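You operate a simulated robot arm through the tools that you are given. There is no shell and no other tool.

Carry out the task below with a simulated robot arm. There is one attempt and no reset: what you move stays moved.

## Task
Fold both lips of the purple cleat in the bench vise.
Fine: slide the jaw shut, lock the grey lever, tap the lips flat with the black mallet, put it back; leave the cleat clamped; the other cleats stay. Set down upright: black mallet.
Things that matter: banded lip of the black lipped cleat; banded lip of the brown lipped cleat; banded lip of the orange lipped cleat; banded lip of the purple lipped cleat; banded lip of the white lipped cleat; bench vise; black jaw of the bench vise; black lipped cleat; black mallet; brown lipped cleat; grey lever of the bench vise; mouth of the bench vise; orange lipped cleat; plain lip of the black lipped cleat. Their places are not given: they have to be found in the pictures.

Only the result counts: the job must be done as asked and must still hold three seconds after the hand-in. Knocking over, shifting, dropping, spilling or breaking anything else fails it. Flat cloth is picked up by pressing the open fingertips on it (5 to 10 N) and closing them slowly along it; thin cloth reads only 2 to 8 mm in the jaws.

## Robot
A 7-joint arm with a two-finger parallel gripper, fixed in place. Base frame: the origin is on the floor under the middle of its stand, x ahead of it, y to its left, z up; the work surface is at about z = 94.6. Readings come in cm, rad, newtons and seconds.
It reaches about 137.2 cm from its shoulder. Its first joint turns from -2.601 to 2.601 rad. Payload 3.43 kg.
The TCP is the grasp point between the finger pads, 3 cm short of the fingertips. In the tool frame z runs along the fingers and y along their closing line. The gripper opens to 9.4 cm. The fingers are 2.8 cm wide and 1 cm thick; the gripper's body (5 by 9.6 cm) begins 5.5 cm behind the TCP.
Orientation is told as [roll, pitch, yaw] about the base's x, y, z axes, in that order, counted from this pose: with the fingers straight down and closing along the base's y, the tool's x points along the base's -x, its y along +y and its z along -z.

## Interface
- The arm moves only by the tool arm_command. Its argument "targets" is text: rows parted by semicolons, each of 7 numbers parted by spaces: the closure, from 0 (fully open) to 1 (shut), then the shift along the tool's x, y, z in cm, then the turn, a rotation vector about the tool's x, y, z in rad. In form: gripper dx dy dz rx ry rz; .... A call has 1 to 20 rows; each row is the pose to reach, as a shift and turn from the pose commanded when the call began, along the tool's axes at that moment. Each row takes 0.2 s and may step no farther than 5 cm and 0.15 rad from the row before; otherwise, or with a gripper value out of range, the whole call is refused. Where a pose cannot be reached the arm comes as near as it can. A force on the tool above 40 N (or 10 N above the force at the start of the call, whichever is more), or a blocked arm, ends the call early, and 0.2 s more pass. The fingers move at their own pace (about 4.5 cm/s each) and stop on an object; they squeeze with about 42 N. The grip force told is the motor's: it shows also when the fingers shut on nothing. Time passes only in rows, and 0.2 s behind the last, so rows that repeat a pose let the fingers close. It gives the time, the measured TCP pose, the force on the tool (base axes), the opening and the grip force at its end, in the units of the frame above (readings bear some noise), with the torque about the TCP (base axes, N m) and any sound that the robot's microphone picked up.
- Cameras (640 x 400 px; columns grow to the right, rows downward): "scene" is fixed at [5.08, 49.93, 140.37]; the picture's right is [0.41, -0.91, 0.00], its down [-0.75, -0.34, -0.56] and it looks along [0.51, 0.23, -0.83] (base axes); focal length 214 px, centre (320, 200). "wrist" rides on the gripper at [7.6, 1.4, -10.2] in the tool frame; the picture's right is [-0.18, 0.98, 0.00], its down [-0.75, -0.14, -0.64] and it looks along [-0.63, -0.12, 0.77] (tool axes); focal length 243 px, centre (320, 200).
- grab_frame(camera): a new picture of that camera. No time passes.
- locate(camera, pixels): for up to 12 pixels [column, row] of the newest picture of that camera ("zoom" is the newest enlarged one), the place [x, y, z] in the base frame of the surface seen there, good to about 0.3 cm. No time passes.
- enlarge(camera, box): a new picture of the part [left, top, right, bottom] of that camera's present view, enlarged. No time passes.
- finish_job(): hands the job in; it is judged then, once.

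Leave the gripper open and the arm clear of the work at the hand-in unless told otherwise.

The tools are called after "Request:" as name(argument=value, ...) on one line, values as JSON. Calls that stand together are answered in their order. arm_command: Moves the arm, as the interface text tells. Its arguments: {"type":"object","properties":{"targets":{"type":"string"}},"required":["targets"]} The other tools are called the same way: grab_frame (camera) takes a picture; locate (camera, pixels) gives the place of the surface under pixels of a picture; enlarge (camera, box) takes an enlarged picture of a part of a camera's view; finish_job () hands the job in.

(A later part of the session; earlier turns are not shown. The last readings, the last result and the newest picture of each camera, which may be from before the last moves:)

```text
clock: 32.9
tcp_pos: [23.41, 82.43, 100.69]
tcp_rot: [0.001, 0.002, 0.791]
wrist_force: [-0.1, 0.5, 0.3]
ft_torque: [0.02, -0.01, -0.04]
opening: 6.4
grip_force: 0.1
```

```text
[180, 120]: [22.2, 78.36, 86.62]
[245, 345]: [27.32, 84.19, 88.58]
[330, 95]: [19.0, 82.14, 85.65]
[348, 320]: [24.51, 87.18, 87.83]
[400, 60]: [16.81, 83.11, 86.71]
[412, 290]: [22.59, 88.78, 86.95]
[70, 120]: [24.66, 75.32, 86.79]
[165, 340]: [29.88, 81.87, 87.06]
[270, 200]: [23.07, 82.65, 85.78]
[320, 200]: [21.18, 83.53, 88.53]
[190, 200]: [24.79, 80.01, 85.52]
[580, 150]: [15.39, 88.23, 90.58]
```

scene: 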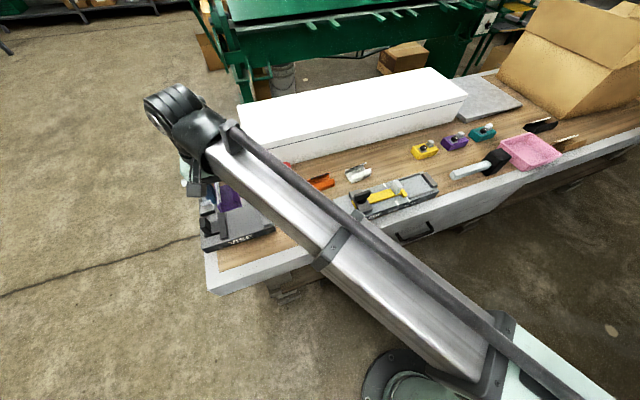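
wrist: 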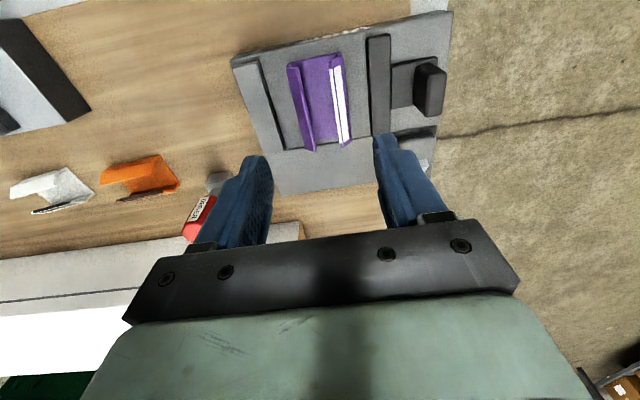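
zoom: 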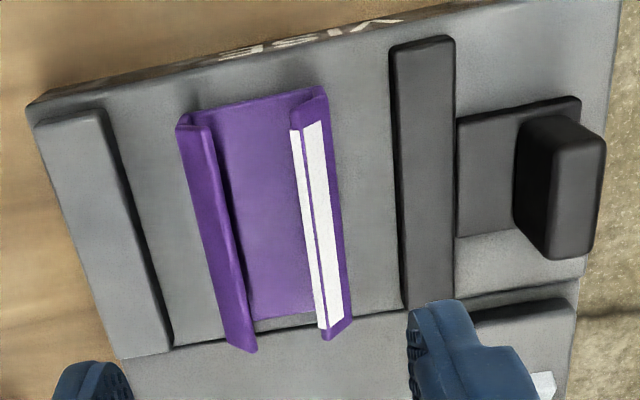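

The cleat is centred (v≈71–79) and square. Now I'll grip the jaw post again.

Request:
arm_command(targets="0.45 -0.08 4.8 0 0 0 0; 0.57 -0.17 9.74 0 0 0 0; 0.57 -0.17 9.74 4.5 0 0 0; 0.57 -0.17 9.74 8.5 0 0 0; 0.57 -0.17 9.74 10.2 0 0 0; 0.57 -0.17 9.74 10.2 0 0 0; 0.9 -0.17 9.74 10.2 0 0 0; 0.9 -0.17 9.74 10.2 0 0 0; 0.9 -0.17 9.74 10.2 0 0 0")

Request:
grab_frame(camera="wrist")

```text
clock: 34.9
tcp_pos: [16.48, 89.4, 90.52]
tcp_rot: [0.002, 0.002, 0.791]
wrist_force: [0.0, -0.9, -3.7]
ft_torque: [0.19, -0.18, -0.42]
opening: 2.05
grip_force: 45.3
```

```text
taken
```

wrist: 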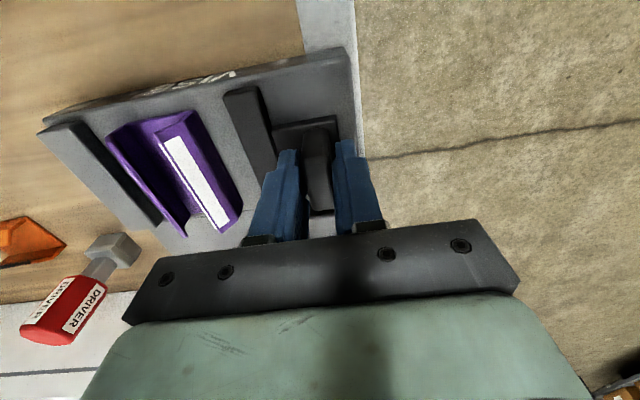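

The post is gripped. I'll slide the jaw toward the cleat, 4 cm first.

Request:
arm_command(targets="0.9 0 -0.5 0 0 0 0; 0.9 0 -1 0 0 0 0; 0.9 0 -1.5 0 0 0 0; 0.9 0 -2 0 0 0 0; 0.9 0 -2.4 0 0 0 0; 0.9 0 -2.8 0 0 0 0; 0.9 0 -3.2 0 0 0 0; 0.9 0 -3.6 0 0 0 0; 0.9 0 -4 0 0 0 0; 0.9 0 -4 0 0 0 0")

Request:
grab_frame(camera="wrist")

```text
clock: 37.0
tcp_pos: [19.32, 86.58, 90.49]
tcp_rot: [0.003, 0.005, 0.791]
wrist_force: [-8.3, -7.9, -5.7]
ft_torque: [-0.76, 0.87, -0.37]
opening: 2.06
grip_force: 44.4
```

```text
taken
```

wrist: 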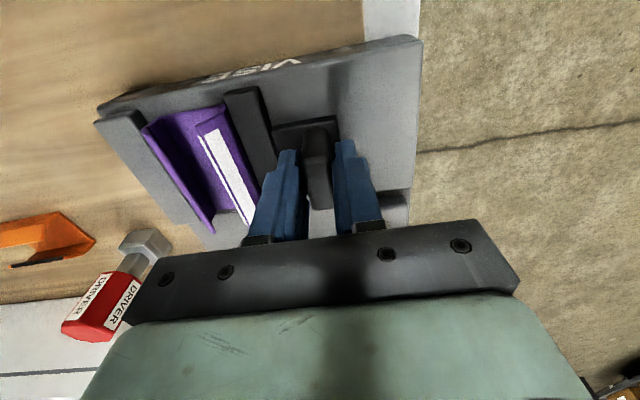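

The jaw is pushing the cleat toward the fixed jaw. I'll continue in small steps to close on it.

Request:
arm_command(targets="0.9 0 -0.2 0 0 0 0; 0.9 0 -0.4 0 0 0 0; 0.9 0 -0.6 0 0 0 0; 0.9 0 -0.8 0 0 0 0; 0.9 0 -1 0 0 0 0; 0.9 0 -1.2 0 0 0 0; 0.9 0 -1.3 0 0 0 0")

Request:
grab_frame(camera="wrist")

```text
clock: 38.9
tcp_pos: [19.88, 86.16, 90.43]
tcp_rot: [0.012, 0.001, 0.793]
wrist_force: [-8.4, 3.9, -5.4]
ft_torque: [0.31, -0.37, -0.64]
opening: 2.07
grip_force: 44.8
stopped in row 7: the force on the tool passed its limit at 41 N (the readings are from after the stop); the commanded pose is now the measured one
```

```text
taken
```

wrist: 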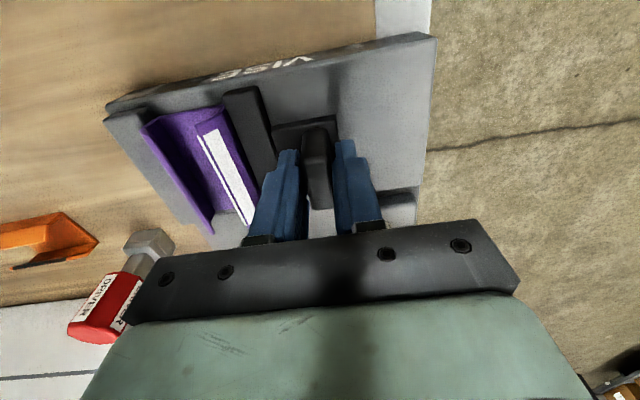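

It closed against the cleat with 41 N. I'll zoom in to check the cleat sits flush between both jaws.

Request:
enlarge(camera="wrist", box=[100, 60, 300, 250])

Request:
locate(camera="zoom", pixels=[[125, 135], [170, 140], [265, 360], [270, 110], [300, 90], [370, 250], [350, 310], [230, 330], [200, 280], [290, 140], [335, 230], [160, 200]])

```text
2.11 times, centred on (200, 155) of wrist
```

zoom: 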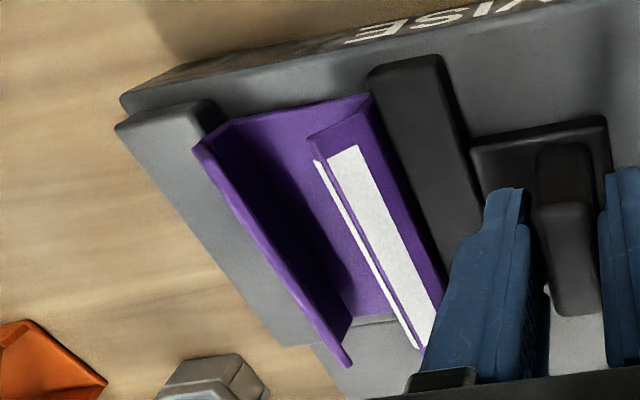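

```text
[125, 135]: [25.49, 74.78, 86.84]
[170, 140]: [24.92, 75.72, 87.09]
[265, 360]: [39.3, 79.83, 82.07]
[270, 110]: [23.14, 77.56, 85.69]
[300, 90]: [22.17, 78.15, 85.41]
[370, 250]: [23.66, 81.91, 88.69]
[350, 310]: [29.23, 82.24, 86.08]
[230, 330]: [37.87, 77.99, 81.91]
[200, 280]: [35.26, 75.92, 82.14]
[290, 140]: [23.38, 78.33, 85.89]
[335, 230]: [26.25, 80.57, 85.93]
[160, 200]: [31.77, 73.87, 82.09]
```

The cleat is flush between both jaws. I'll release the post and rise, then look at the lever.

Request:
arm_command(targets="0.57 0 0 0 0 0 0; 0.57 0 0 0 0 0 0; 0.57 0 0 0 0 0 0; 0.57 0 0 -3 0 0 0; 0.57 0 0 -7 0 0 0; 0.57 0 0 -11 0 0 0; 0.57 0 0 -15 0 0 0; 0.57 0 0 -15 0 0 0")

Request:
grab_frame(camera="wrist")

```text
clock: 40.6
tcp_pos: [20.14, 86.19, 105.63]
tcp_rot: [0.012, 0.001, 0.792]
wrist_force: [0.2, 0.7, 0.4]
ft_torque: [0.01, 0.0, 0.0]
opening: 4.02
grip_force: 0.0
```

```text
taken
```

wrist: 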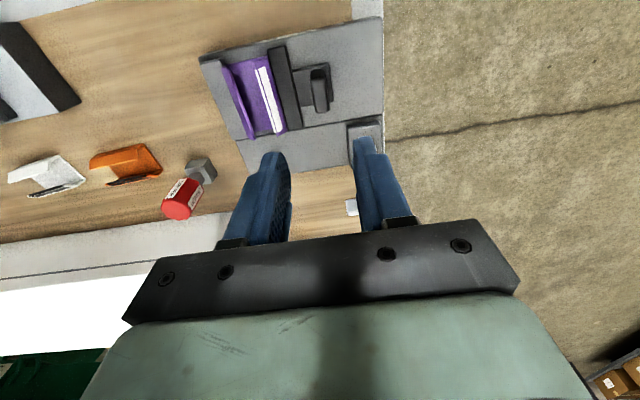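

The jaw and cleat hold. I'll close the fingers and move behind the lever (far side, v≈91), staying high, then look.

Request:
arm_command(targets="0.8 -4 1.15 0 0.012 0 0; 1 -8 2.3 0 0.012 0 0; 1 -12 3.45 0 0.012 0 0; 1 -15.85 4.6 0 0.012 0 0; 1 -15.85 4.6 2 0.012 0 0; 1 -15.85 4.6 2 0.012 0 0")

Request:
grab_frame(camera="wrist")

Request:
enlarge(camera="scene", box=[150, 120, 310, 260])

```text
clock: 42.0
tcp_pos: [28.02, 100.54, 103.61]
tcp_rot: [-0.003, 0.002, 0.793]
wrist_force: [1.2, -0.7, -0.2]
ft_torque: [0.0, 0.0, -0.02]
opening: 0.0
grip_force: 32.8
```

```text
taken
```

wrist: 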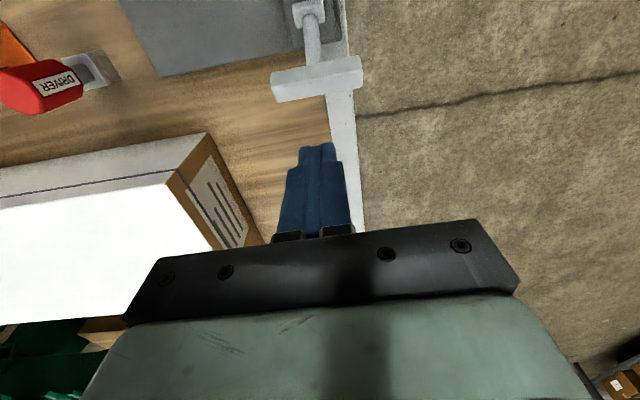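

```text
2.86 times, centred on (230, 190) of scene
```

zoom: 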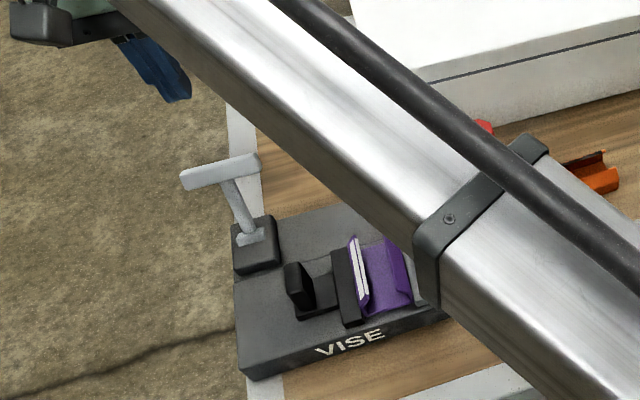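

The lever T-bar is in view at (318,77). I'll measure it precisely.

Request:
enlarge(camera="wrist", box=[250, 0, 380, 110])

Request:
locate(camera="zoom", pixels=[[115, 310], [110, 345], [440, 235], [440, 280], [280, 270], [280, 310], [280, 210], [270, 130], [250, 60], [290, 40], [200, 285], [360, 250]])

```text
3.64 times, centred on (315, 55) of wrist
```

zoom: 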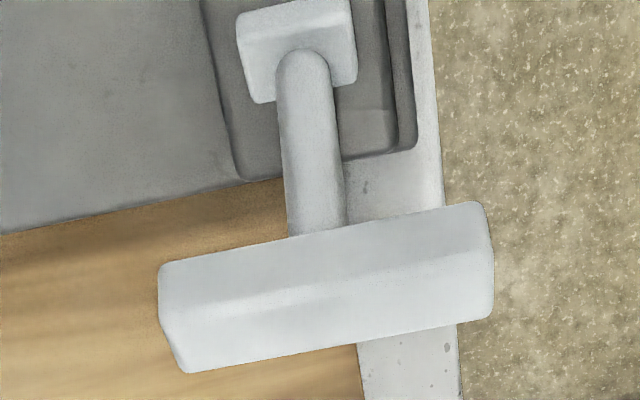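

```text
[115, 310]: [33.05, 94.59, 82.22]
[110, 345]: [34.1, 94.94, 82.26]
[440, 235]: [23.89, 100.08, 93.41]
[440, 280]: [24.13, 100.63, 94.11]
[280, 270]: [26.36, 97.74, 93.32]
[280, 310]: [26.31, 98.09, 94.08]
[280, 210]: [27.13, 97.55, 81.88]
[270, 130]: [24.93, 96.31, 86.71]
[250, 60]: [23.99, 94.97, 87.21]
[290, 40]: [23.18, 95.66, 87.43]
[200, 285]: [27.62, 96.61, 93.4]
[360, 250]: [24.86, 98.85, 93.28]
```

The bar's far face is at v≈88.6 and my finger face would be at v≈89.5. I'll descend beside it to z=94.5 and check.

Request:
arm_command(targets="1 0 0 4.5 0 0 0; 1 0 0 8 0 0 0; 1 0 0 9.1 0 0 0; 1 0 0 9.1 0 0 0")

Request:
grab_frame(camera="wrist")

```text
clock: 42.7
tcp_pos: [28.16, 100.52, 96.1]
tcp_rot: [0.003, -0.006, 0.793]
wrist_force: [0.5, 0.5, 0.4]
ft_torque: [0.06, -0.01, -0.02]
opening: 0.0
grip_force: 32.9
stopped in row 3: the force on the tool passed its limit at 56 N (the readings are from after the stop); the commanded pose is now the measured one
```

```text
taken
```

wrist: 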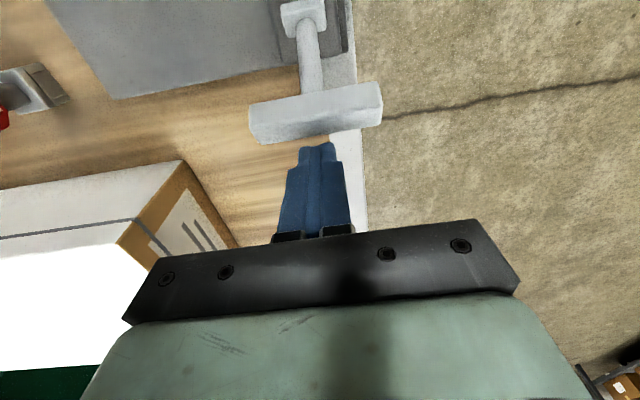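

A 56 N contact stopped me at z=96.1. I need to see what I touched: I'll look at the bar, box corner and scene.

Request:
enlarge(camera="wrist", box=[240, 60, 400, 190])

Request:
locate(camera="wrist", pixels=[[255, 115], [315, 120], [375, 105], [315, 138], [260, 142], [380, 122], [180, 165], [120, 240], [235, 245], [318, 148], [310, 150], [300, 100]])

Request:
enlarge(camera="scene", box=[150, 120, 310, 260])

```text
3.08 times, centred on (320, 125) of wrist
```

zoom: 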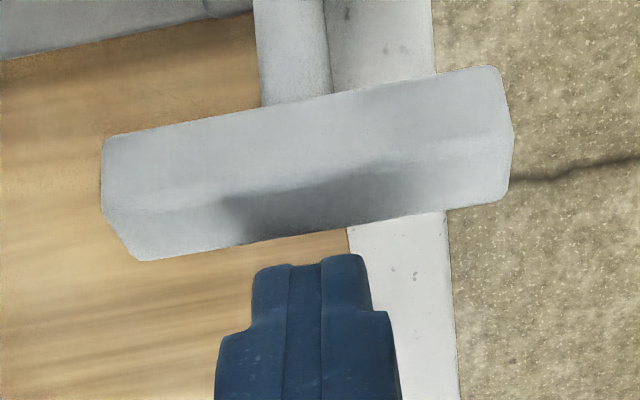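

```text
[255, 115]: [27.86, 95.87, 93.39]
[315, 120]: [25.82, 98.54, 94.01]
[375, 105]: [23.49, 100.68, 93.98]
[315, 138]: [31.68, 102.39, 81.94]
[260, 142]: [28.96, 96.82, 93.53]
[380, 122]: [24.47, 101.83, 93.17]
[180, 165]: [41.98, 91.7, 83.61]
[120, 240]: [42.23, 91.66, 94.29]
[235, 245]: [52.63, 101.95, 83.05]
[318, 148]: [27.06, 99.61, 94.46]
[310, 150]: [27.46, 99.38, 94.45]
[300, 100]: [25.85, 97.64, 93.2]
```

```text
2.86 times, centred on (230, 190) of scene
```

zoom: 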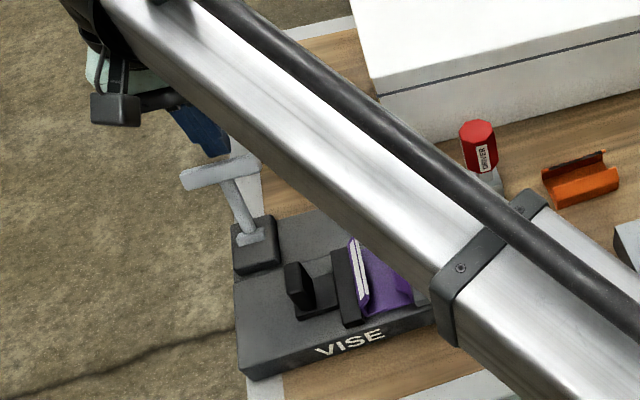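

The fingertip landed on the bar's tilted outer edge; the lever did not yield that way and looks unmoved, so it must swing toward the jaw. I'll back up, shift 1.2 cm outward, and lower behind the bar.

Request:
arm_command(targets="1 0 0 -1.5 0 0.006 0; 1 -1.2 0 -1.5 0 0.006 0; 1 -1.2 0 0 0 0.006 0; 1 -1.2 0 1 0 0.006 0; 1 -1.2 0 1.8 0 0.006 0; 1 -1.2 0 1.8 0 0.006 0")

Request:
grab_frame(camera="wrist")

```text
clock: 44.1
tcp_pos: [28.93, 101.43, 94.22]
tcp_rot: [0.001, 0.0, 0.793]
wrist_force: [0.3, 0.2, -0.3]
ft_torque: [-0.02, -0.01, 0.03]
opening: 0.04
grip_force: 32.7
```

```text
taken
```

wrist: 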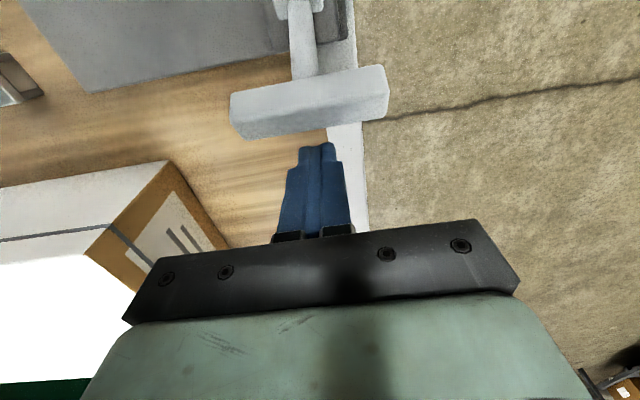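

I'm now behind the bar with tips at z≈91.2. I'll push it toward the jaw (-v) gently.

Request:
arm_command(targets="1 0.6 0 0 0 0 0; 1 1.2 0 0 0 0 0; 1 1.7 0 0 0 0 0; 1 2.2 0 0 0 0 0; 1 2.7 0 0 0 0 0; 1 3.2 0 0 0 0 0")

Request:
grab_frame(camera="wrist")

Request:
enlarge(camera="scene", box=[150, 120, 310, 260])

```text
clock: 45.5
tcp_pos: [26.78, 99.05, 94.4]
tcp_rot: [0.005, -0.002, 0.794]
wrist_force: [2.8, 8.7, 17.3]
ft_torque: [-0.18, 0.18, -0.1]
opening: 0.0
grip_force: 32.6
```

```text
taken
```

wrist: 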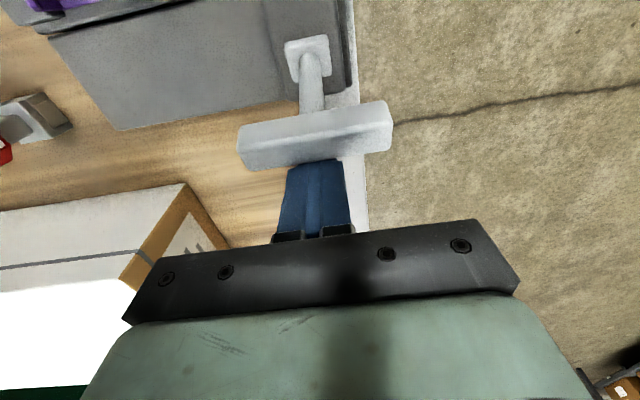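

```text
2.86 times, centred on (230, 190) of scene
```

zoom: 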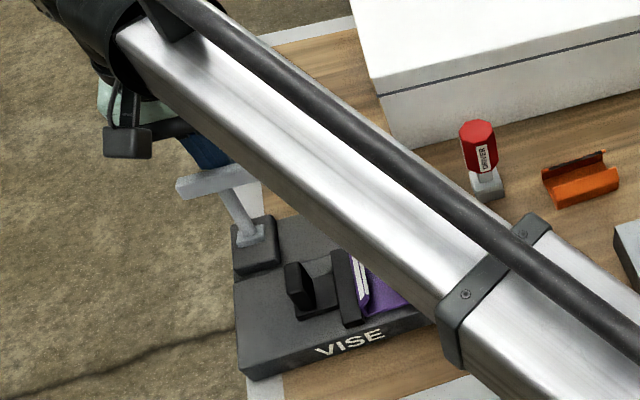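

The lever has begun moving. I'll measure where the bar is now before pushing on.

Request:
enlarge(camera="wrist", box=[230, 20, 410, 190])

Request:
locate(camera="wrist", pixels=[[250, 130], [315, 125], [380, 115], [315, 145], [250, 160], [385, 140], [310, 85], [305, 55], [315, 155]])

```text
2.35 times, centred on (320, 105) of wrist
```

zoom: 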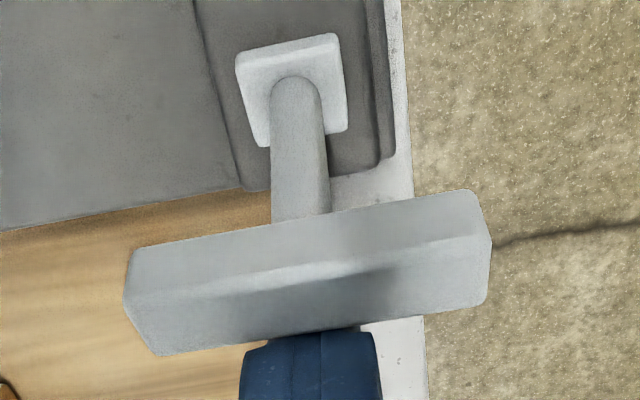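

```text
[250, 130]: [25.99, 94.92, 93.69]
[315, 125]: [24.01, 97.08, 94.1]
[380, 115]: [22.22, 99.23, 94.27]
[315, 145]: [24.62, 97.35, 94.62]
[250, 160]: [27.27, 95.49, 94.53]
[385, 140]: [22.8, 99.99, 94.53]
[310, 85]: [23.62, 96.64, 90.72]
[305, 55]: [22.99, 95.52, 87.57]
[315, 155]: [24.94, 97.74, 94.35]
```

The bar moved ~1.7 cm toward the jaw (from about 34° to 22°). I'll keep pushing, rising slightly with its arc.

Request:
arm_command(targets="1 0.5 0 -0.2 0 0 0; 1 1 0 -0.4 0 0 0; 1 1.5 0 -0.5 0 0 0; 1 2 0 -0.6 0 0 0; 1 2.5 0 -0.7 0 0 0; 1 3 0 -0.7 0 0 0; 1 3.5 0 -0.7 0 0 0")

Request:
grab_frame(camera="wrist")

```text
clock: 47.1
tcp_pos: [24.2, 96.47, 94.82]
tcp_rot: [-0.001, 0.002, 0.792]
wrist_force: [0.0, 0.2, 0.1]
ft_torque: [-0.01, 0.01, 0.02]
opening: 0.01
grip_force: 32.5
```

```text
taken
```

wrist: 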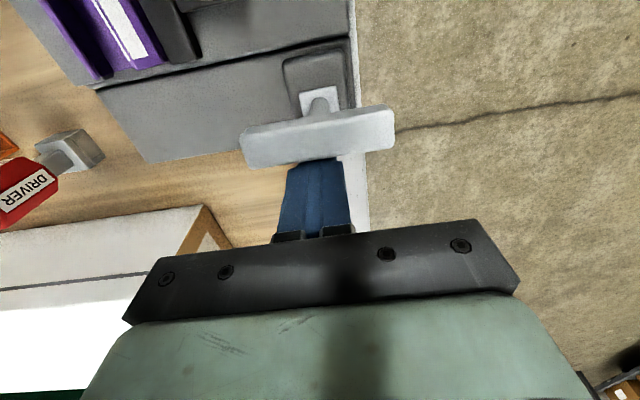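

The lever is near upright now, with almost no force. I'll keep pushing toward the jaw side.

Request:
arm_command(targets="1 0.5 0 0 0 0 0; 1 1 0 0 0 0 0; 1 1.5 0 0 0 0 0; 1 2 0 0 0 0 0; 1 2.5 0 0.1 0 0 0; 1 3 0 0.2 0 0 0; 1 3.5 0 0.3 0 0 0")

Request:
grab_frame(camera="wrist")

Request:
enlarge(camera="scene", box=[150, 120, 310, 260])

```text
clock: 48.7
tcp_pos: [22.11, 94.37, 94.8]
tcp_rot: [0.002, -0.01, 0.789]
wrist_force: [22.7, 27.1, 10.1]
ft_torque: [0.69, -0.62, -0.1]
opening: 0.0
grip_force: 33.1
```

```text
taken
```

wrist: 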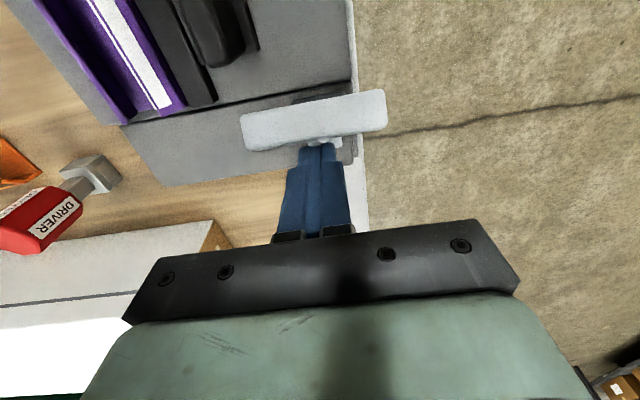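

```text
2.86 times, centred on (230, 190) of scene
```

zoom: 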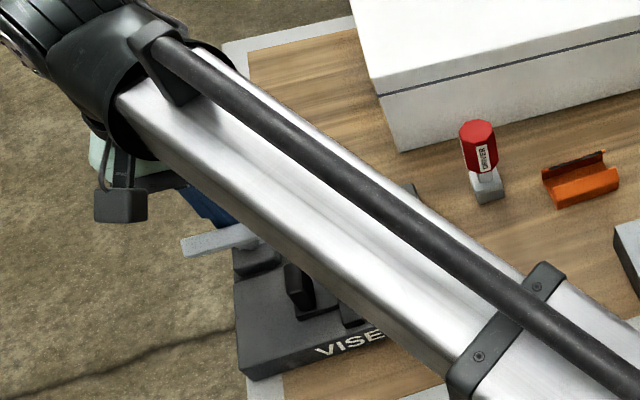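

Resistance rose to ~35 N. I'll measure where the bar is — it may be at its end stop or just a detent.

Request:
locate(camera="wrist", pixels=[[250, 125], [315, 112], [380, 100], [315, 130], [250, 143], [385, 120], [322, 145], [348, 148], [338, 140], [310, 150]])

Request:
enlarge(camera="wrist", box=[230, 60, 410, 200])

```text
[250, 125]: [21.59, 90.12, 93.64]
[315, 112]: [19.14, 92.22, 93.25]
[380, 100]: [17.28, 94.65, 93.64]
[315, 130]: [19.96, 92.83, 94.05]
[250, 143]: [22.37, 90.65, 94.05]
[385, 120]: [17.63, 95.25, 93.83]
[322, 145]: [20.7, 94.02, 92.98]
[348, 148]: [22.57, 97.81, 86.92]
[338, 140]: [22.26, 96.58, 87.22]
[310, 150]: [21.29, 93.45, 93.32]
```

```text
2.86 times, centred on (320, 130) of wrist
```

zoom: 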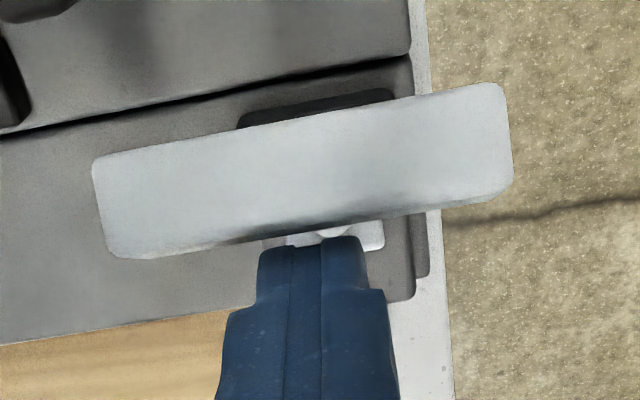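

The bar is now mirrored to about -35° (bar at v≈79.5, z≈93.4), so this seems to be its locked stop. One slight extra push will confirm.

Request:
arm_command(targets="1 0.2 0 0 0 0 0; 1 0.4 0 0 0 0 0; 1 0.6 0 0 0 0 0")

Request:
locate(camera="wrist", pixels=[[315, 112], [315, 130]])

```text
clock: 49.1
tcp_pos: [22.12, 94.65, 94.97]
tcp_rot: [0.006, -0.016, 0.788]
wrist_force: [6.2, 3.9, 4.3]
ft_torque: [0.09, -0.14, 0.0]
opening: 0.0
grip_force: 33.0
stopped in row 1: the force on the tool passed its limit at 49 N (the readings are from after the stop); the commanded pose is now the measured one
```

```text
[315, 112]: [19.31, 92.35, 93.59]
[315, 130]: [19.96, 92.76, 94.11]
```

49 N with no motion: the lever is at its locked stop. I'll back away outward, rise, and look.

Request:
arm_command(targets="1 -1 0 0 0 0.016 0; 1 -2.5 0 -0.5 0 0.016 0; 1 -3 0 -4 0 0.016 0; 1 -3 0 -8 0 0.016 0; 0.6 -3 0 -12 0 0.016 0; 0 -3 0 -14 0 0.016 0; 0 -3 0 -14 0 0.016 0")

Request:
grab_frame(camera="wrist")

```text
clock: 50.7
tcp_pos: [23.93, 96.21, 108.97]
tcp_rot: [0.004, 0.004, 0.789]
wrist_force: [-0.7, 0.0, 0.2]
ft_torque: [0.01, 0.0, -0.01]
opening: 6.71
grip_force: 0.0
```

```text
taken
```

wrist: 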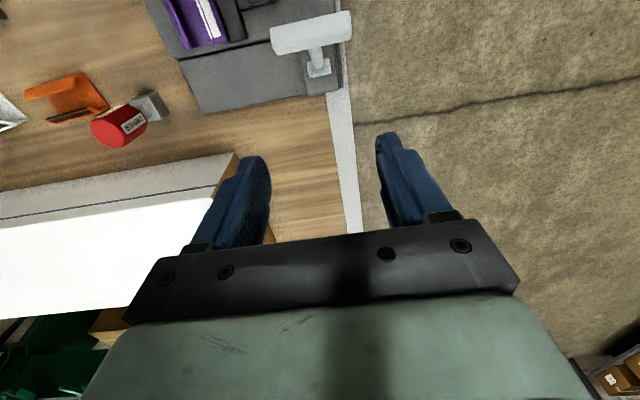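

The lever stays over on the jaw side. Next is the mallet: I'll fly high to above it near (75,20), turning so the fingers are across its handle line, and inspect.

Request:
arm_command(targets="0 0.955 -4.73 0.2 0 0 0.084; 0 1.91 -9.46 0.4 0 0 0.168; 0 2.86 -14.19 0.6 0 0 0.252; 0 3.82 -18.92 0.8 0 0 0.336; 0 4.77 -23.65 1 0 0 0.42; 0 5.73 -28.38 1.2 0 0 0.504; 0 6.68 -33.11 1.4 0 0 0.588; 0 7.64 -37.84 1.6 0 0 0.672; 0 8.59 -42.57 1.8 0 0 0.756; 0 9.55 -47.3 2 0 0 0.84; 0 10.5 -52.03 2.2 0 0 0.924; 0 11.46 -56.76 2.4 0 0 1.008; 0 12.41 -61.49 2.6 0 0 1.092; 0 13.37 -66.22 2.8 0 0 1.176; 0 14.32 -70.95 3 0 0 1.26; 0 15.28 -75.68 3.2 0 0 1.344; 0 16.23 -80.41 3.4 0 0 1.428; 0 17.19 -85.14 3.7 0 0 1.512; 0 18.14 -89.88 4 0 0 1.597; 0 18.14 -89.88 4 0 0 1.597")

Request:
grab_frame(camera="wrist")

Request:
grab_frame(camera="scene")

```text
clock: 54.9
tcp_pos: [74.89, 20.4, 104.35]
tcp_rot: [-0.002, 0.004, -0.81]
wrist_force: [-0.2, 0.3, -0.6]
ft_torque: [0.02, 0.03, 0.0]
opening: 9.4
grip_force: 0.1
```

```text
taken
```

wrist: 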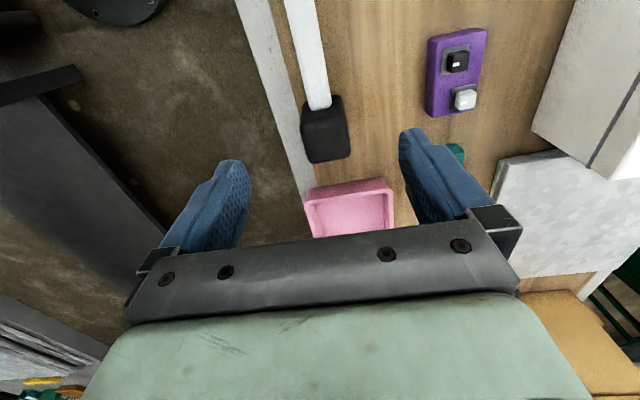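

```text
taken
```

scene: 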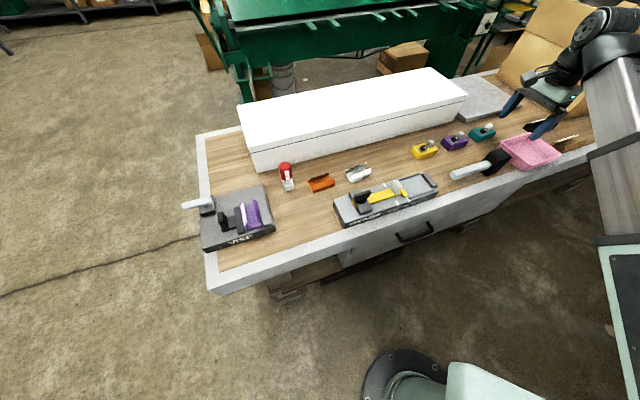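

The vise is now seen unobstructed in the scene view, and the mallet head is below at wrist (325,130). I'll zoom on both and measure the mallet.

Request:
enlarge(camera="scene", box=[170, 170, 290, 260])

Request:
enlarge(camera="wrist", box=[270, 0, 410, 190])

Request:
locate(camera="zoom", pixels=[[245, 220], [325, 210], [250, 330], [345, 320], [235, 280], [300, 300], [280, 260], [260, 100], [300, 100], [280, 40], [275, 200], [310, 195]])

```text
4.44 times, centred on (230, 215) of scene
```

zoom: 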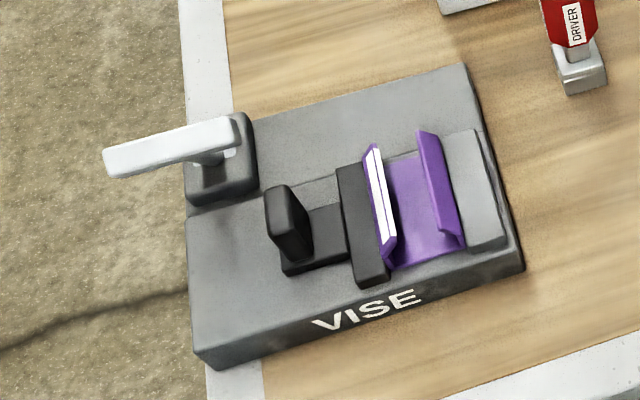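

```text
2.11 times, centred on (340, 95) of wrist
```

zoom: 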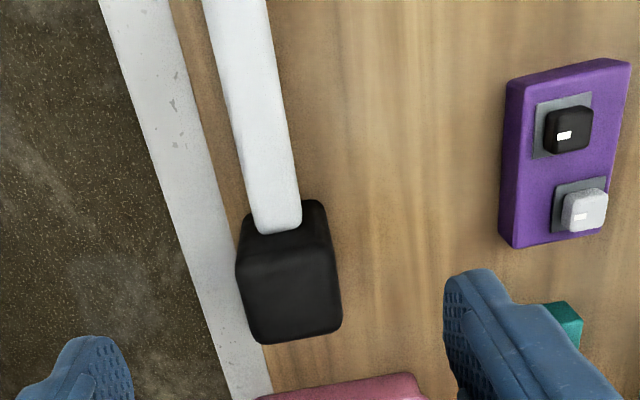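

```text
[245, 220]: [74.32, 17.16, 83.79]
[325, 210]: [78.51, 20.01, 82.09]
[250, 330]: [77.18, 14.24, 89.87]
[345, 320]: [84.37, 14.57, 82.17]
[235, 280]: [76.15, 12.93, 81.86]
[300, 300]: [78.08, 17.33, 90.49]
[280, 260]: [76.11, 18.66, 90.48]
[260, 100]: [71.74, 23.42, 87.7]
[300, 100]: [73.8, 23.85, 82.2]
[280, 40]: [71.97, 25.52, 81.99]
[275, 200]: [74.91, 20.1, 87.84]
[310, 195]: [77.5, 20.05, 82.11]
```

Request:
locate(camera="zoom", pixels=[[250, 245], [322, 238], [334, 318], [262, 333], [242, 262], [334, 270], [290, 243], [297, 335], [290, 290], [245, 120], [282, 120], [265, 160]])

```text
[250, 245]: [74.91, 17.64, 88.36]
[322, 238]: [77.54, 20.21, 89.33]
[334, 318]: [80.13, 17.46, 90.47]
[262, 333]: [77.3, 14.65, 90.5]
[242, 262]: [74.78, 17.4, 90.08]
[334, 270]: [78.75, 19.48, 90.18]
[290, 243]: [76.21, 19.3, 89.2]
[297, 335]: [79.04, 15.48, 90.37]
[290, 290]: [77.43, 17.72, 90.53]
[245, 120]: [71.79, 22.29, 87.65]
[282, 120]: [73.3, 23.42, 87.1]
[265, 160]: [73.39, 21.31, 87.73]
```

The mallet head measures about 4.2 cm (v) by 4.7 cm (u), centre (77.4,17.5), top z=90.5. I'll grip the head itself across v so taps go straight down. First I'll hover over it.

Request:
arm_command(targets="0 -2 -0.08 2 0 0 -0.005; 0 -3.85 -0.16 5 0 0 -0.005; 0 -3.85 -0.16 8.5 0 0 -0.005; 0 -3.85 -0.16 10.5 0 0 -0.005; 0 -3.85 -0.16 10.5 0 0 -0.005")

Request:
grab_frame(camera="wrist")

```text
clock: 56.1
tcp_pos: [77.43, 17.46, 93.83]
tcp_rot: [-0.002, 0.006, -0.803]
wrist_force: [-1.1, 0.2, 0.4]
ft_torque: [0.0, -0.02, 0.03]
opening: 9.41
grip_force: 0.1
```

```text
taken
```

wrist: 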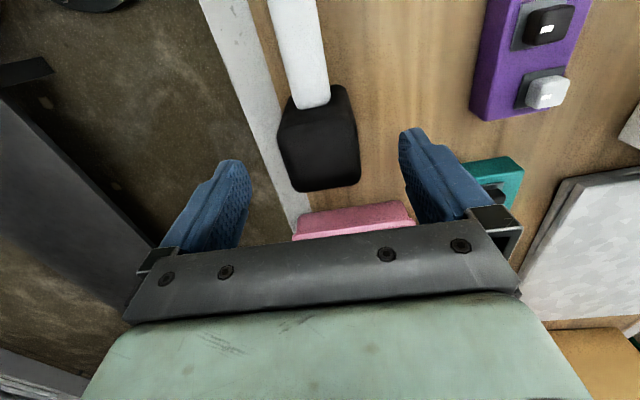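

The head is centred between the fingers. I'll go down to z≈88.3 and close.

Request:
arm_command(targets="0 0.1 0 2.5 0 0 0.01; 0 0.1 0 4.5 0 0 0.01; 0 0.1 0 5.5 0 0 0.01; 0 0.1 0 5.5 0 0 0.01; 0.3 0.1 0 5.5 0 0 0.01; 0.5 0.1 0 5.5 0 0 0.01; 0.8 0.1 0 5.5 0 0 0.01; 0.8 0.1 0 5.5 0 0 0.01; 0.8 0.1 0 5.5 0 0 0.01")

Request:
grab_frame(camera="wrist")

```text
clock: 58.1
tcp_pos: [77.54, 17.4, 88.66]
tcp_rot: [-0.003, 0.005, -0.813]
wrist_force: [-2.1, -0.8, 2.3]
ft_torque: [-0.04, 0.11, 0.04]
opening: 5.63
grip_force: 42.2
```

```text
taken
```

wrist: 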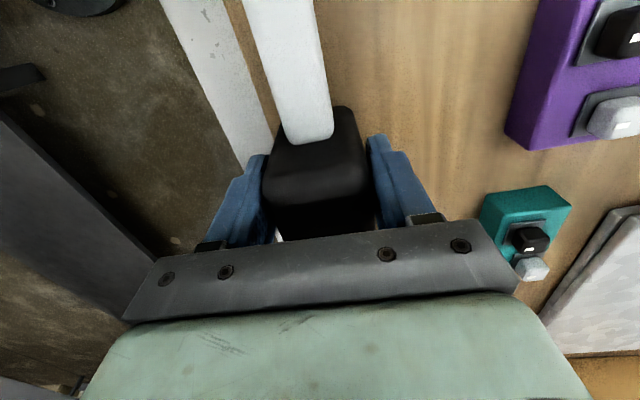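

The head is held (opening 5.63, 42 N). I'll lift it straight up.

Request:
arm_command(targets="0.8 0 0 -1 0 0 0; 0.8 0 0 -3 0 0 0; 0.8 0 0 -7 0 0 0; 0.8 0 0 -11 0 0 0; 0.8 0 0 -15 0 0 0; 0.8 0 0 -17 0 0 0; 0.8 0 0 -17 0 0 0")

Request:
grab_frame(camera="wrist")

Request:
grab_frame(camera="scene")

```text
clock: 59.7
tcp_pos: [77.32, 17.41, 105.58]
tcp_rot: [-0.003, 0.004, -0.813]
wrist_force: [0.8, -0.6, -2.6]
ft_torque: [-0.02, -0.05, 0.01]
opening: 5.59
grip_force: 42.0
```

```text
taken
```

wrist: 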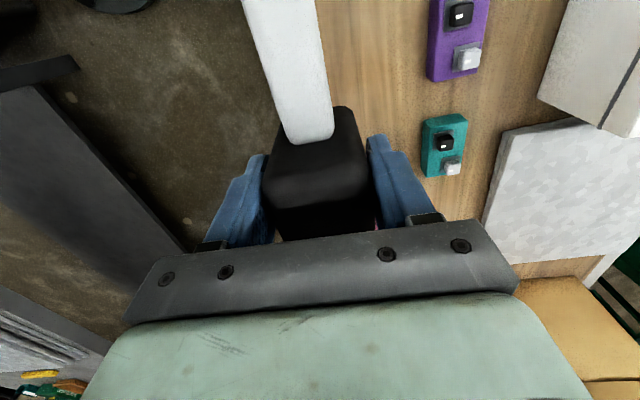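

```text
taken
```

scene: 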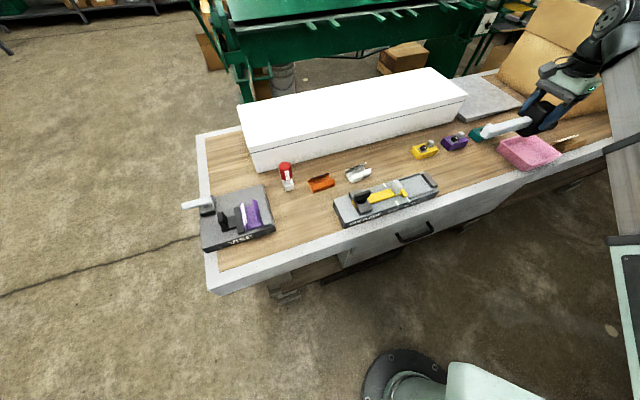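

The mallet is securely held with its handle level. I'll carry it high to above the clamped cleat, turning so the handle points to the front of the bench.

Request:
arm_command(targets="0.8 4.83 0.34 0 0 0 -0.094; 0.8 9.65 0.68 0 0 0 -0.189; 0.8 14.48 1.02 0 0 0 -0.283; 0.8 19.3 1.36 0 0 0 -0.377; 0.8 24.13 1.7 0 0 0 -0.471; 0.8 28.96 2.04 0 0 0 -0.566; 0.8 33.78 2.38 0 0 0 -0.66; 0.8 38.61 2.72 0 0 0 -0.754; 0.8 43.43 3.05 0 0 0 -0.849; 0.8 48.26 3.39 0 0 0 -0.943; 0.8 53.08 3.73 0 0 0 -1.037; 0.8 57.91 4.07 0 0 0 -1.132; 0.8 62.74 4.41 0 0 0 -1.226; 0.8 67.56 4.75 0 0 0 -1.32; 0.8 72.39 5.09 0 0 0 -1.414; 0.8 77.21 5.43 0 0 0 -1.509; 0.8 82.04 5.77 0 0 0 -1.603; 0.8 82.04 5.77 0 0 0 -1.603")

Request:
grab_frame(camera="wrist")

Request:
enlarge(camera="scene", box=[150, 120, 310, 260])

```text
clock: 63.5
tcp_pos: [25.38, 81.2, 106.02]
tcp_rot: [0.005, 0.0, 0.791]
wrist_force: [-0.9, -0.1, -2.4]
ft_torque: [0.02, -0.03, 0.0]
opening: 5.6
grip_force: 41.4
```

```text
taken
```

wrist: 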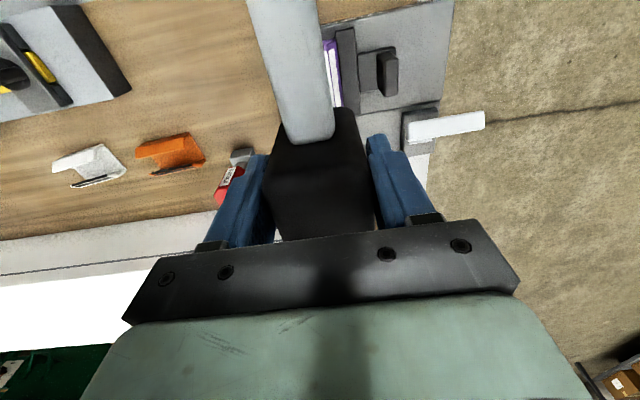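

```text
2.86 times, centred on (230, 190) of scene
```

zoom: 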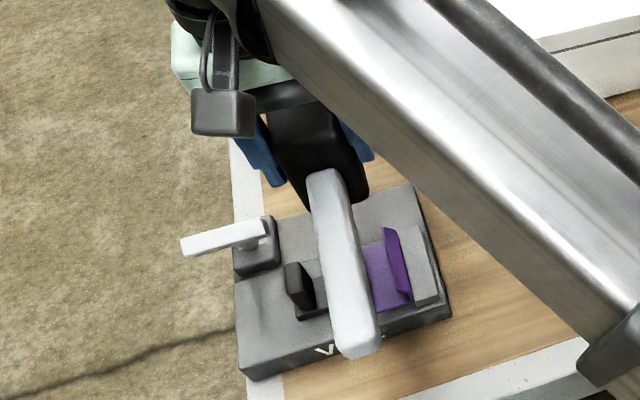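

The mallet head is above the cleat (u≈-39.5, v≈75.4). I'll lower to about 1.5 cm above the lips.

Request:
arm_command(targets="0.8 0.2 0 4 0 0 0; 0.8 0.3 0 7 0 0 0; 0.8 0.3 0 9 0 0 0; 0.8 0.3 0 9 0 0 0")

Request:
enlarge(camera="scene", box=[180, 160, 300, 260])

Request:
grab_frame(camera="wrist")

```text
clock: 64.5
tcp_pos: [25.07, 80.83, 96.89]
tcp_rot: [0.004, 0.003, 0.788]
wrist_force: [-0.5, 0.3, -3.1]
ft_torque: [-0.03, -0.03, 0.01]
opening: 5.61
grip_force: 42.0
```

```text
4.00 times, centred on (240, 210) of scene
```

zoom: 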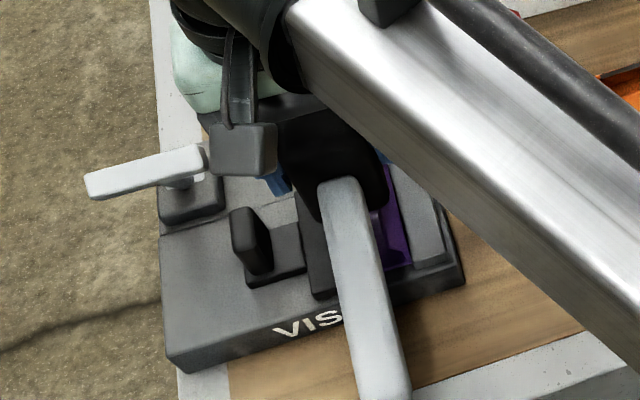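

```text
taken
```

wrist: 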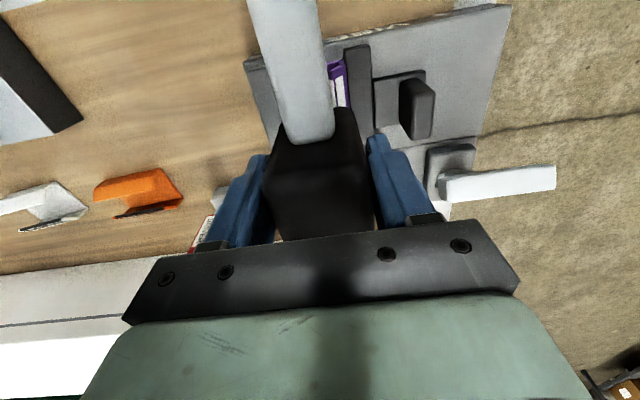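

Clear of the lever bar. I'll give a first moderate tap down onto both lips and come back up.

Request:
arm_command(targets="0.8 0 0 1 0 0 0; 0.8 0 0 1.8 0 0 0; 0.8 0 0 2.5 0 0 0; 0.8 0 0 1 0 0 0; 0.8 0 0 0 0 0 0")

```text
clock: 65.3
tcp_pos: [24.99, 80.84, 95.23]
tcp_rot: [0.007, -0.003, 0.789]
wrist_force: [-0.5, -5.0, 17.4]
ft_torque: [-0.49, 0.4, 0.08]
opening: 5.59
grip_force: 42.3
stopped in row 3: the force on the tool passed its limit at 52 N (the readings are from after the stop); the commanded pose is now the measured one
```

It stopped at z=95.2 with 52 N. I'll lift and shift back (+v) to view the lips.

Request:
arm_command(targets="0.8 0 0 -2 0 0 0; 0.8 0 0 -6 0 0 0; 0.8 -4 0 -8 0 0 0; 0.8 -8 0 -10 0 0 0; 0.8 -12 0 -10 0 0 0; 0.8 -12 0 -10 0 0 0")

Request:
grab_frame(camera="wrist")

Request:
enlarge(camera="scene", box=[180, 160, 300, 260])

```text
clock: 66.7
tcp_pos: [33.87, 89.38, 104.77]
tcp_rot: [0.007, -0.002, 0.792]
wrist_force: [0.3, -0.2, -2.5]
ft_torque: [0.02, 0.0, -0.03]
opening: 5.62
grip_force: 41.8
```

```text
taken
```

wrist: 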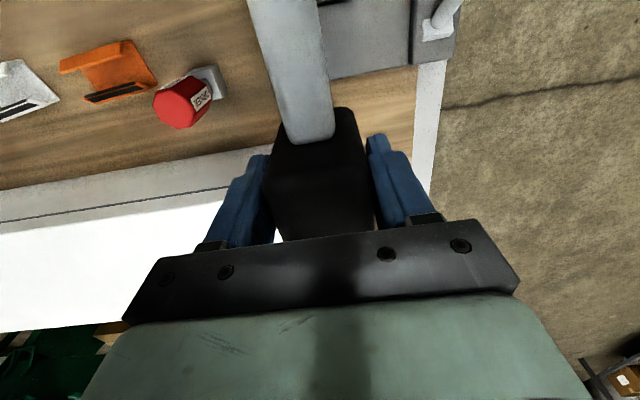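

```text
4.00 times, centred on (240, 210) of scene
```

zoom: 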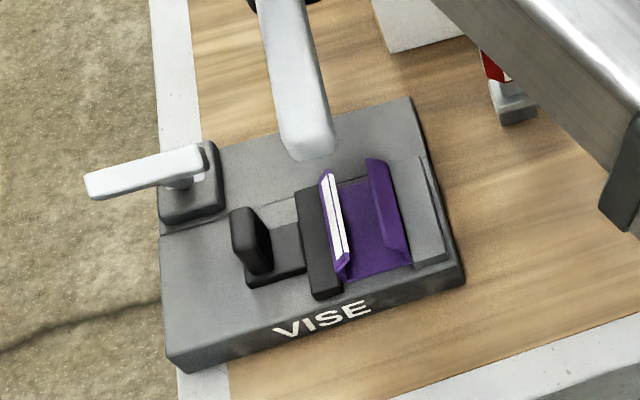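

The scene view shows the cleat clearly. I'll measure the lips' tops to see if anything folded.

Request:
enlarge(camera="scene", box=[225, 190, 285, 240])

Request:
locate(camera="zoom", pixels=[[240, 100], [255, 180], [275, 250], [232, 130], [250, 220], [345, 80], [375, 150], [400, 210], [330, 120], [310, 200], [320, 160], [200, 190]])

```text
8.00 times, centred on (255, 215) of scene
```

zoom: 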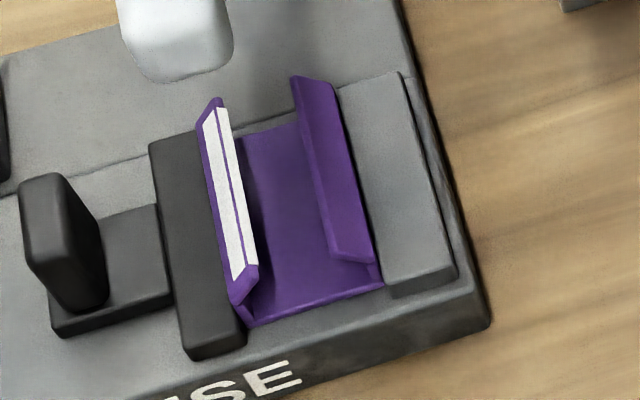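

```text
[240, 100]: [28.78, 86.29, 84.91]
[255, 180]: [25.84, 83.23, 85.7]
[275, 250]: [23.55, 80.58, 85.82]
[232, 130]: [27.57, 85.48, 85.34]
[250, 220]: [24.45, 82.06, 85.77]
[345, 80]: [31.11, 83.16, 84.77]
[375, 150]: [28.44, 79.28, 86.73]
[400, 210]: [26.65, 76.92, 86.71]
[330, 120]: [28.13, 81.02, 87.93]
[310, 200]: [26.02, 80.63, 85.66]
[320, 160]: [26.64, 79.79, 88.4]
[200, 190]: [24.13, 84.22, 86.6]
```

The lips look unchanged, so the shared press wasn't enough. I'll tap each lip separately and a bit faster, starting with the plain lip (u≈-37.3).

Request:
arm_command(targets="0.8 4 -0.6 0 0.007 0 0; 0.8 8 -1.3 1 0.007 0 0; 0.8 12.16 -1.97 3 0.007 0 0; 0.8 12.16 -1.97 6 0.007 0 0; 0.8 12.16 -1.97 7.5 0.007 0 0; 0.8 12.16 -1.97 7.5 0.007 0 0")

Request:
enlarge(camera="scene", box=[180, 160, 300, 260])

```text
clock: 68.1
tcp_pos: [26.39, 79.49, 97.47]
tcp_rot: [0.001, -0.002, 0.79]
wrist_force: [-0.4, -0.9, -1.2]
ft_torque: [-0.01, -0.02, 0.01]
opening: 5.61
grip_force: 41.6
```

```text
4.00 times, centred on (240, 210) of scene
```

zoom: 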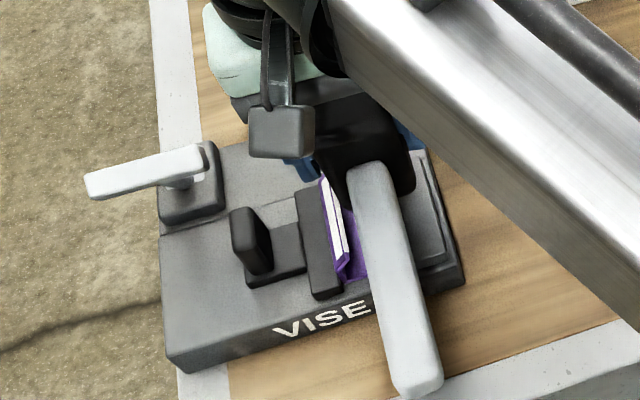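

Positioned over the plain lip. Now a quicker tap.

Request:
arm_command(targets="0.8 0 0 0.8 0 0 0; 0.8 0 0 3.2 0 0 0; 0.8 0 0 0.5 0 0 0; 0.8 0 0 0 0 0 0")

```text
clock: 69.1
tcp_pos: [26.43, 79.33, 97.55]
tcp_rot: [-0.001, -0.002, 0.789]
wrist_force: [-1.1, -0.5, -2.3]
ft_torque: [0.06, 0.0, 0.02]
opening: 5.59
grip_force: 42.4
```

No force stop this time, so the lip may have given way. I'll lift and shift back to look.

Request:
arm_command(targets="0.8 0 0 -3 0 0 0; 0.8 -3 0 -6 0 0 0; 0.8 -7.5 0 -7 0 0 0; 0.8 -12 0 -7 0 0 0; 0.8 -12 0 -7 0 0 0")

Request:
enlarge(camera="scene", box=[225, 190, 285, 240])

```text
clock: 70.3
tcp_pos: [35.02, 87.73, 104.82]
tcp_rot: [0.002, -0.002, 0.79]
wrist_force: [0.4, 0.7, -2.7]
ft_torque: [-0.01, 0.02, -0.03]
opening: 5.6
grip_force: 42.2
```

```text
8.00 times, centred on (255, 215) of scene
```

zoom: 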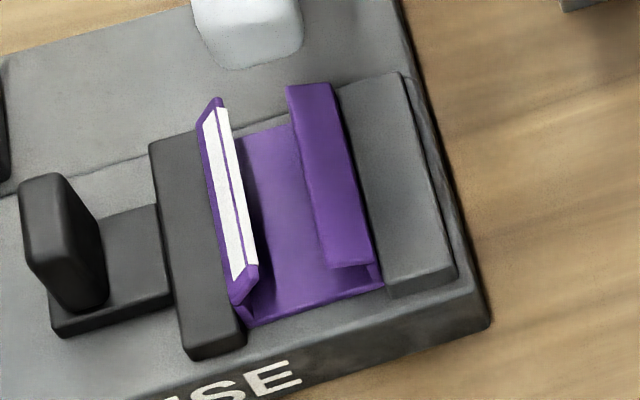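

The plain lip has folded down markedly. I'll measure whether it is fully flat.

Request:
locate(camera="zoom", pixels=[[295, 100], [330, 95], [310, 150], [340, 150], [322, 200], [355, 200], [335, 255], [368, 250], [315, 170], [345, 170], [205, 130], [235, 230]])

```text
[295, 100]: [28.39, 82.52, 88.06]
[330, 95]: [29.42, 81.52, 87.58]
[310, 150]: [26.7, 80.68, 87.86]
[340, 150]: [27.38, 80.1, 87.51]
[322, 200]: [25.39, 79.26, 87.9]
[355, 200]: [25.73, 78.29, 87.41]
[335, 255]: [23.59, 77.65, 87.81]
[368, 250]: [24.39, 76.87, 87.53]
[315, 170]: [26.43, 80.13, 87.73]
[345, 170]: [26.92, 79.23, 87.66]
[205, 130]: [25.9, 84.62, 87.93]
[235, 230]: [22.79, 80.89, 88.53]
```

The plain lip's inner edge is at z≈87.9 versus outer 87.5 — about 24° remain. I'll go back and tap it again slightly deeper.

Request:
arm_command(targets="0.8 4 0 0 0 0 0; 0.8 8 0 0.5 0 0 0; 0.8 12 0 3 0 0 0; 0.8 12 0 6 0 0 0; 0.8 12 0 7.8 0 0 0; 0.8 12 0 7.8 0 0 0; 0.8 12 0 9 0 0 0; 0.8 12 0 11 0 0 0; 0.8 12 0 8 0 0 0; 0.8 12 0 7 0 0 0")

```text
clock: 72.5
tcp_pos: [26.42, 79.33, 97.72]
tcp_rot: [0.001, -0.002, 0.788]
wrist_force: [0.5, 0.6, -2.5]
ft_torque: [0.01, 0.0, -0.02]
opening: 5.59
grip_force: 41.6
```

No stop yet. One more tap, going a little deeper with a short dwell.

Request:
arm_command(targets="0.8 0 0 1.5 0 0 0; 0.8 0 0 3.2 0 0 0; 0.8 0 0 4.2 0 0 0; 0.8 0 0 4.2 0 0 0; 0.8 0 0 1.5 0 0 0; 0.8 0 0 0 0 0 0")

```text
clock: 73.3
tcp_pos: [26.49, 79.36, 94.22]
tcp_rot: [0.003, -0.005, 0.789]
wrist_force: [-0.3, -3.4, 20.8]
ft_torque: [-0.52, 0.41, 0.04]
opening: 5.62
grip_force: 41.4
stopped in row 4: the force on the tool passed its limit at 55 N (the readings are from after the stop); the commanded pose is now the measured one
```

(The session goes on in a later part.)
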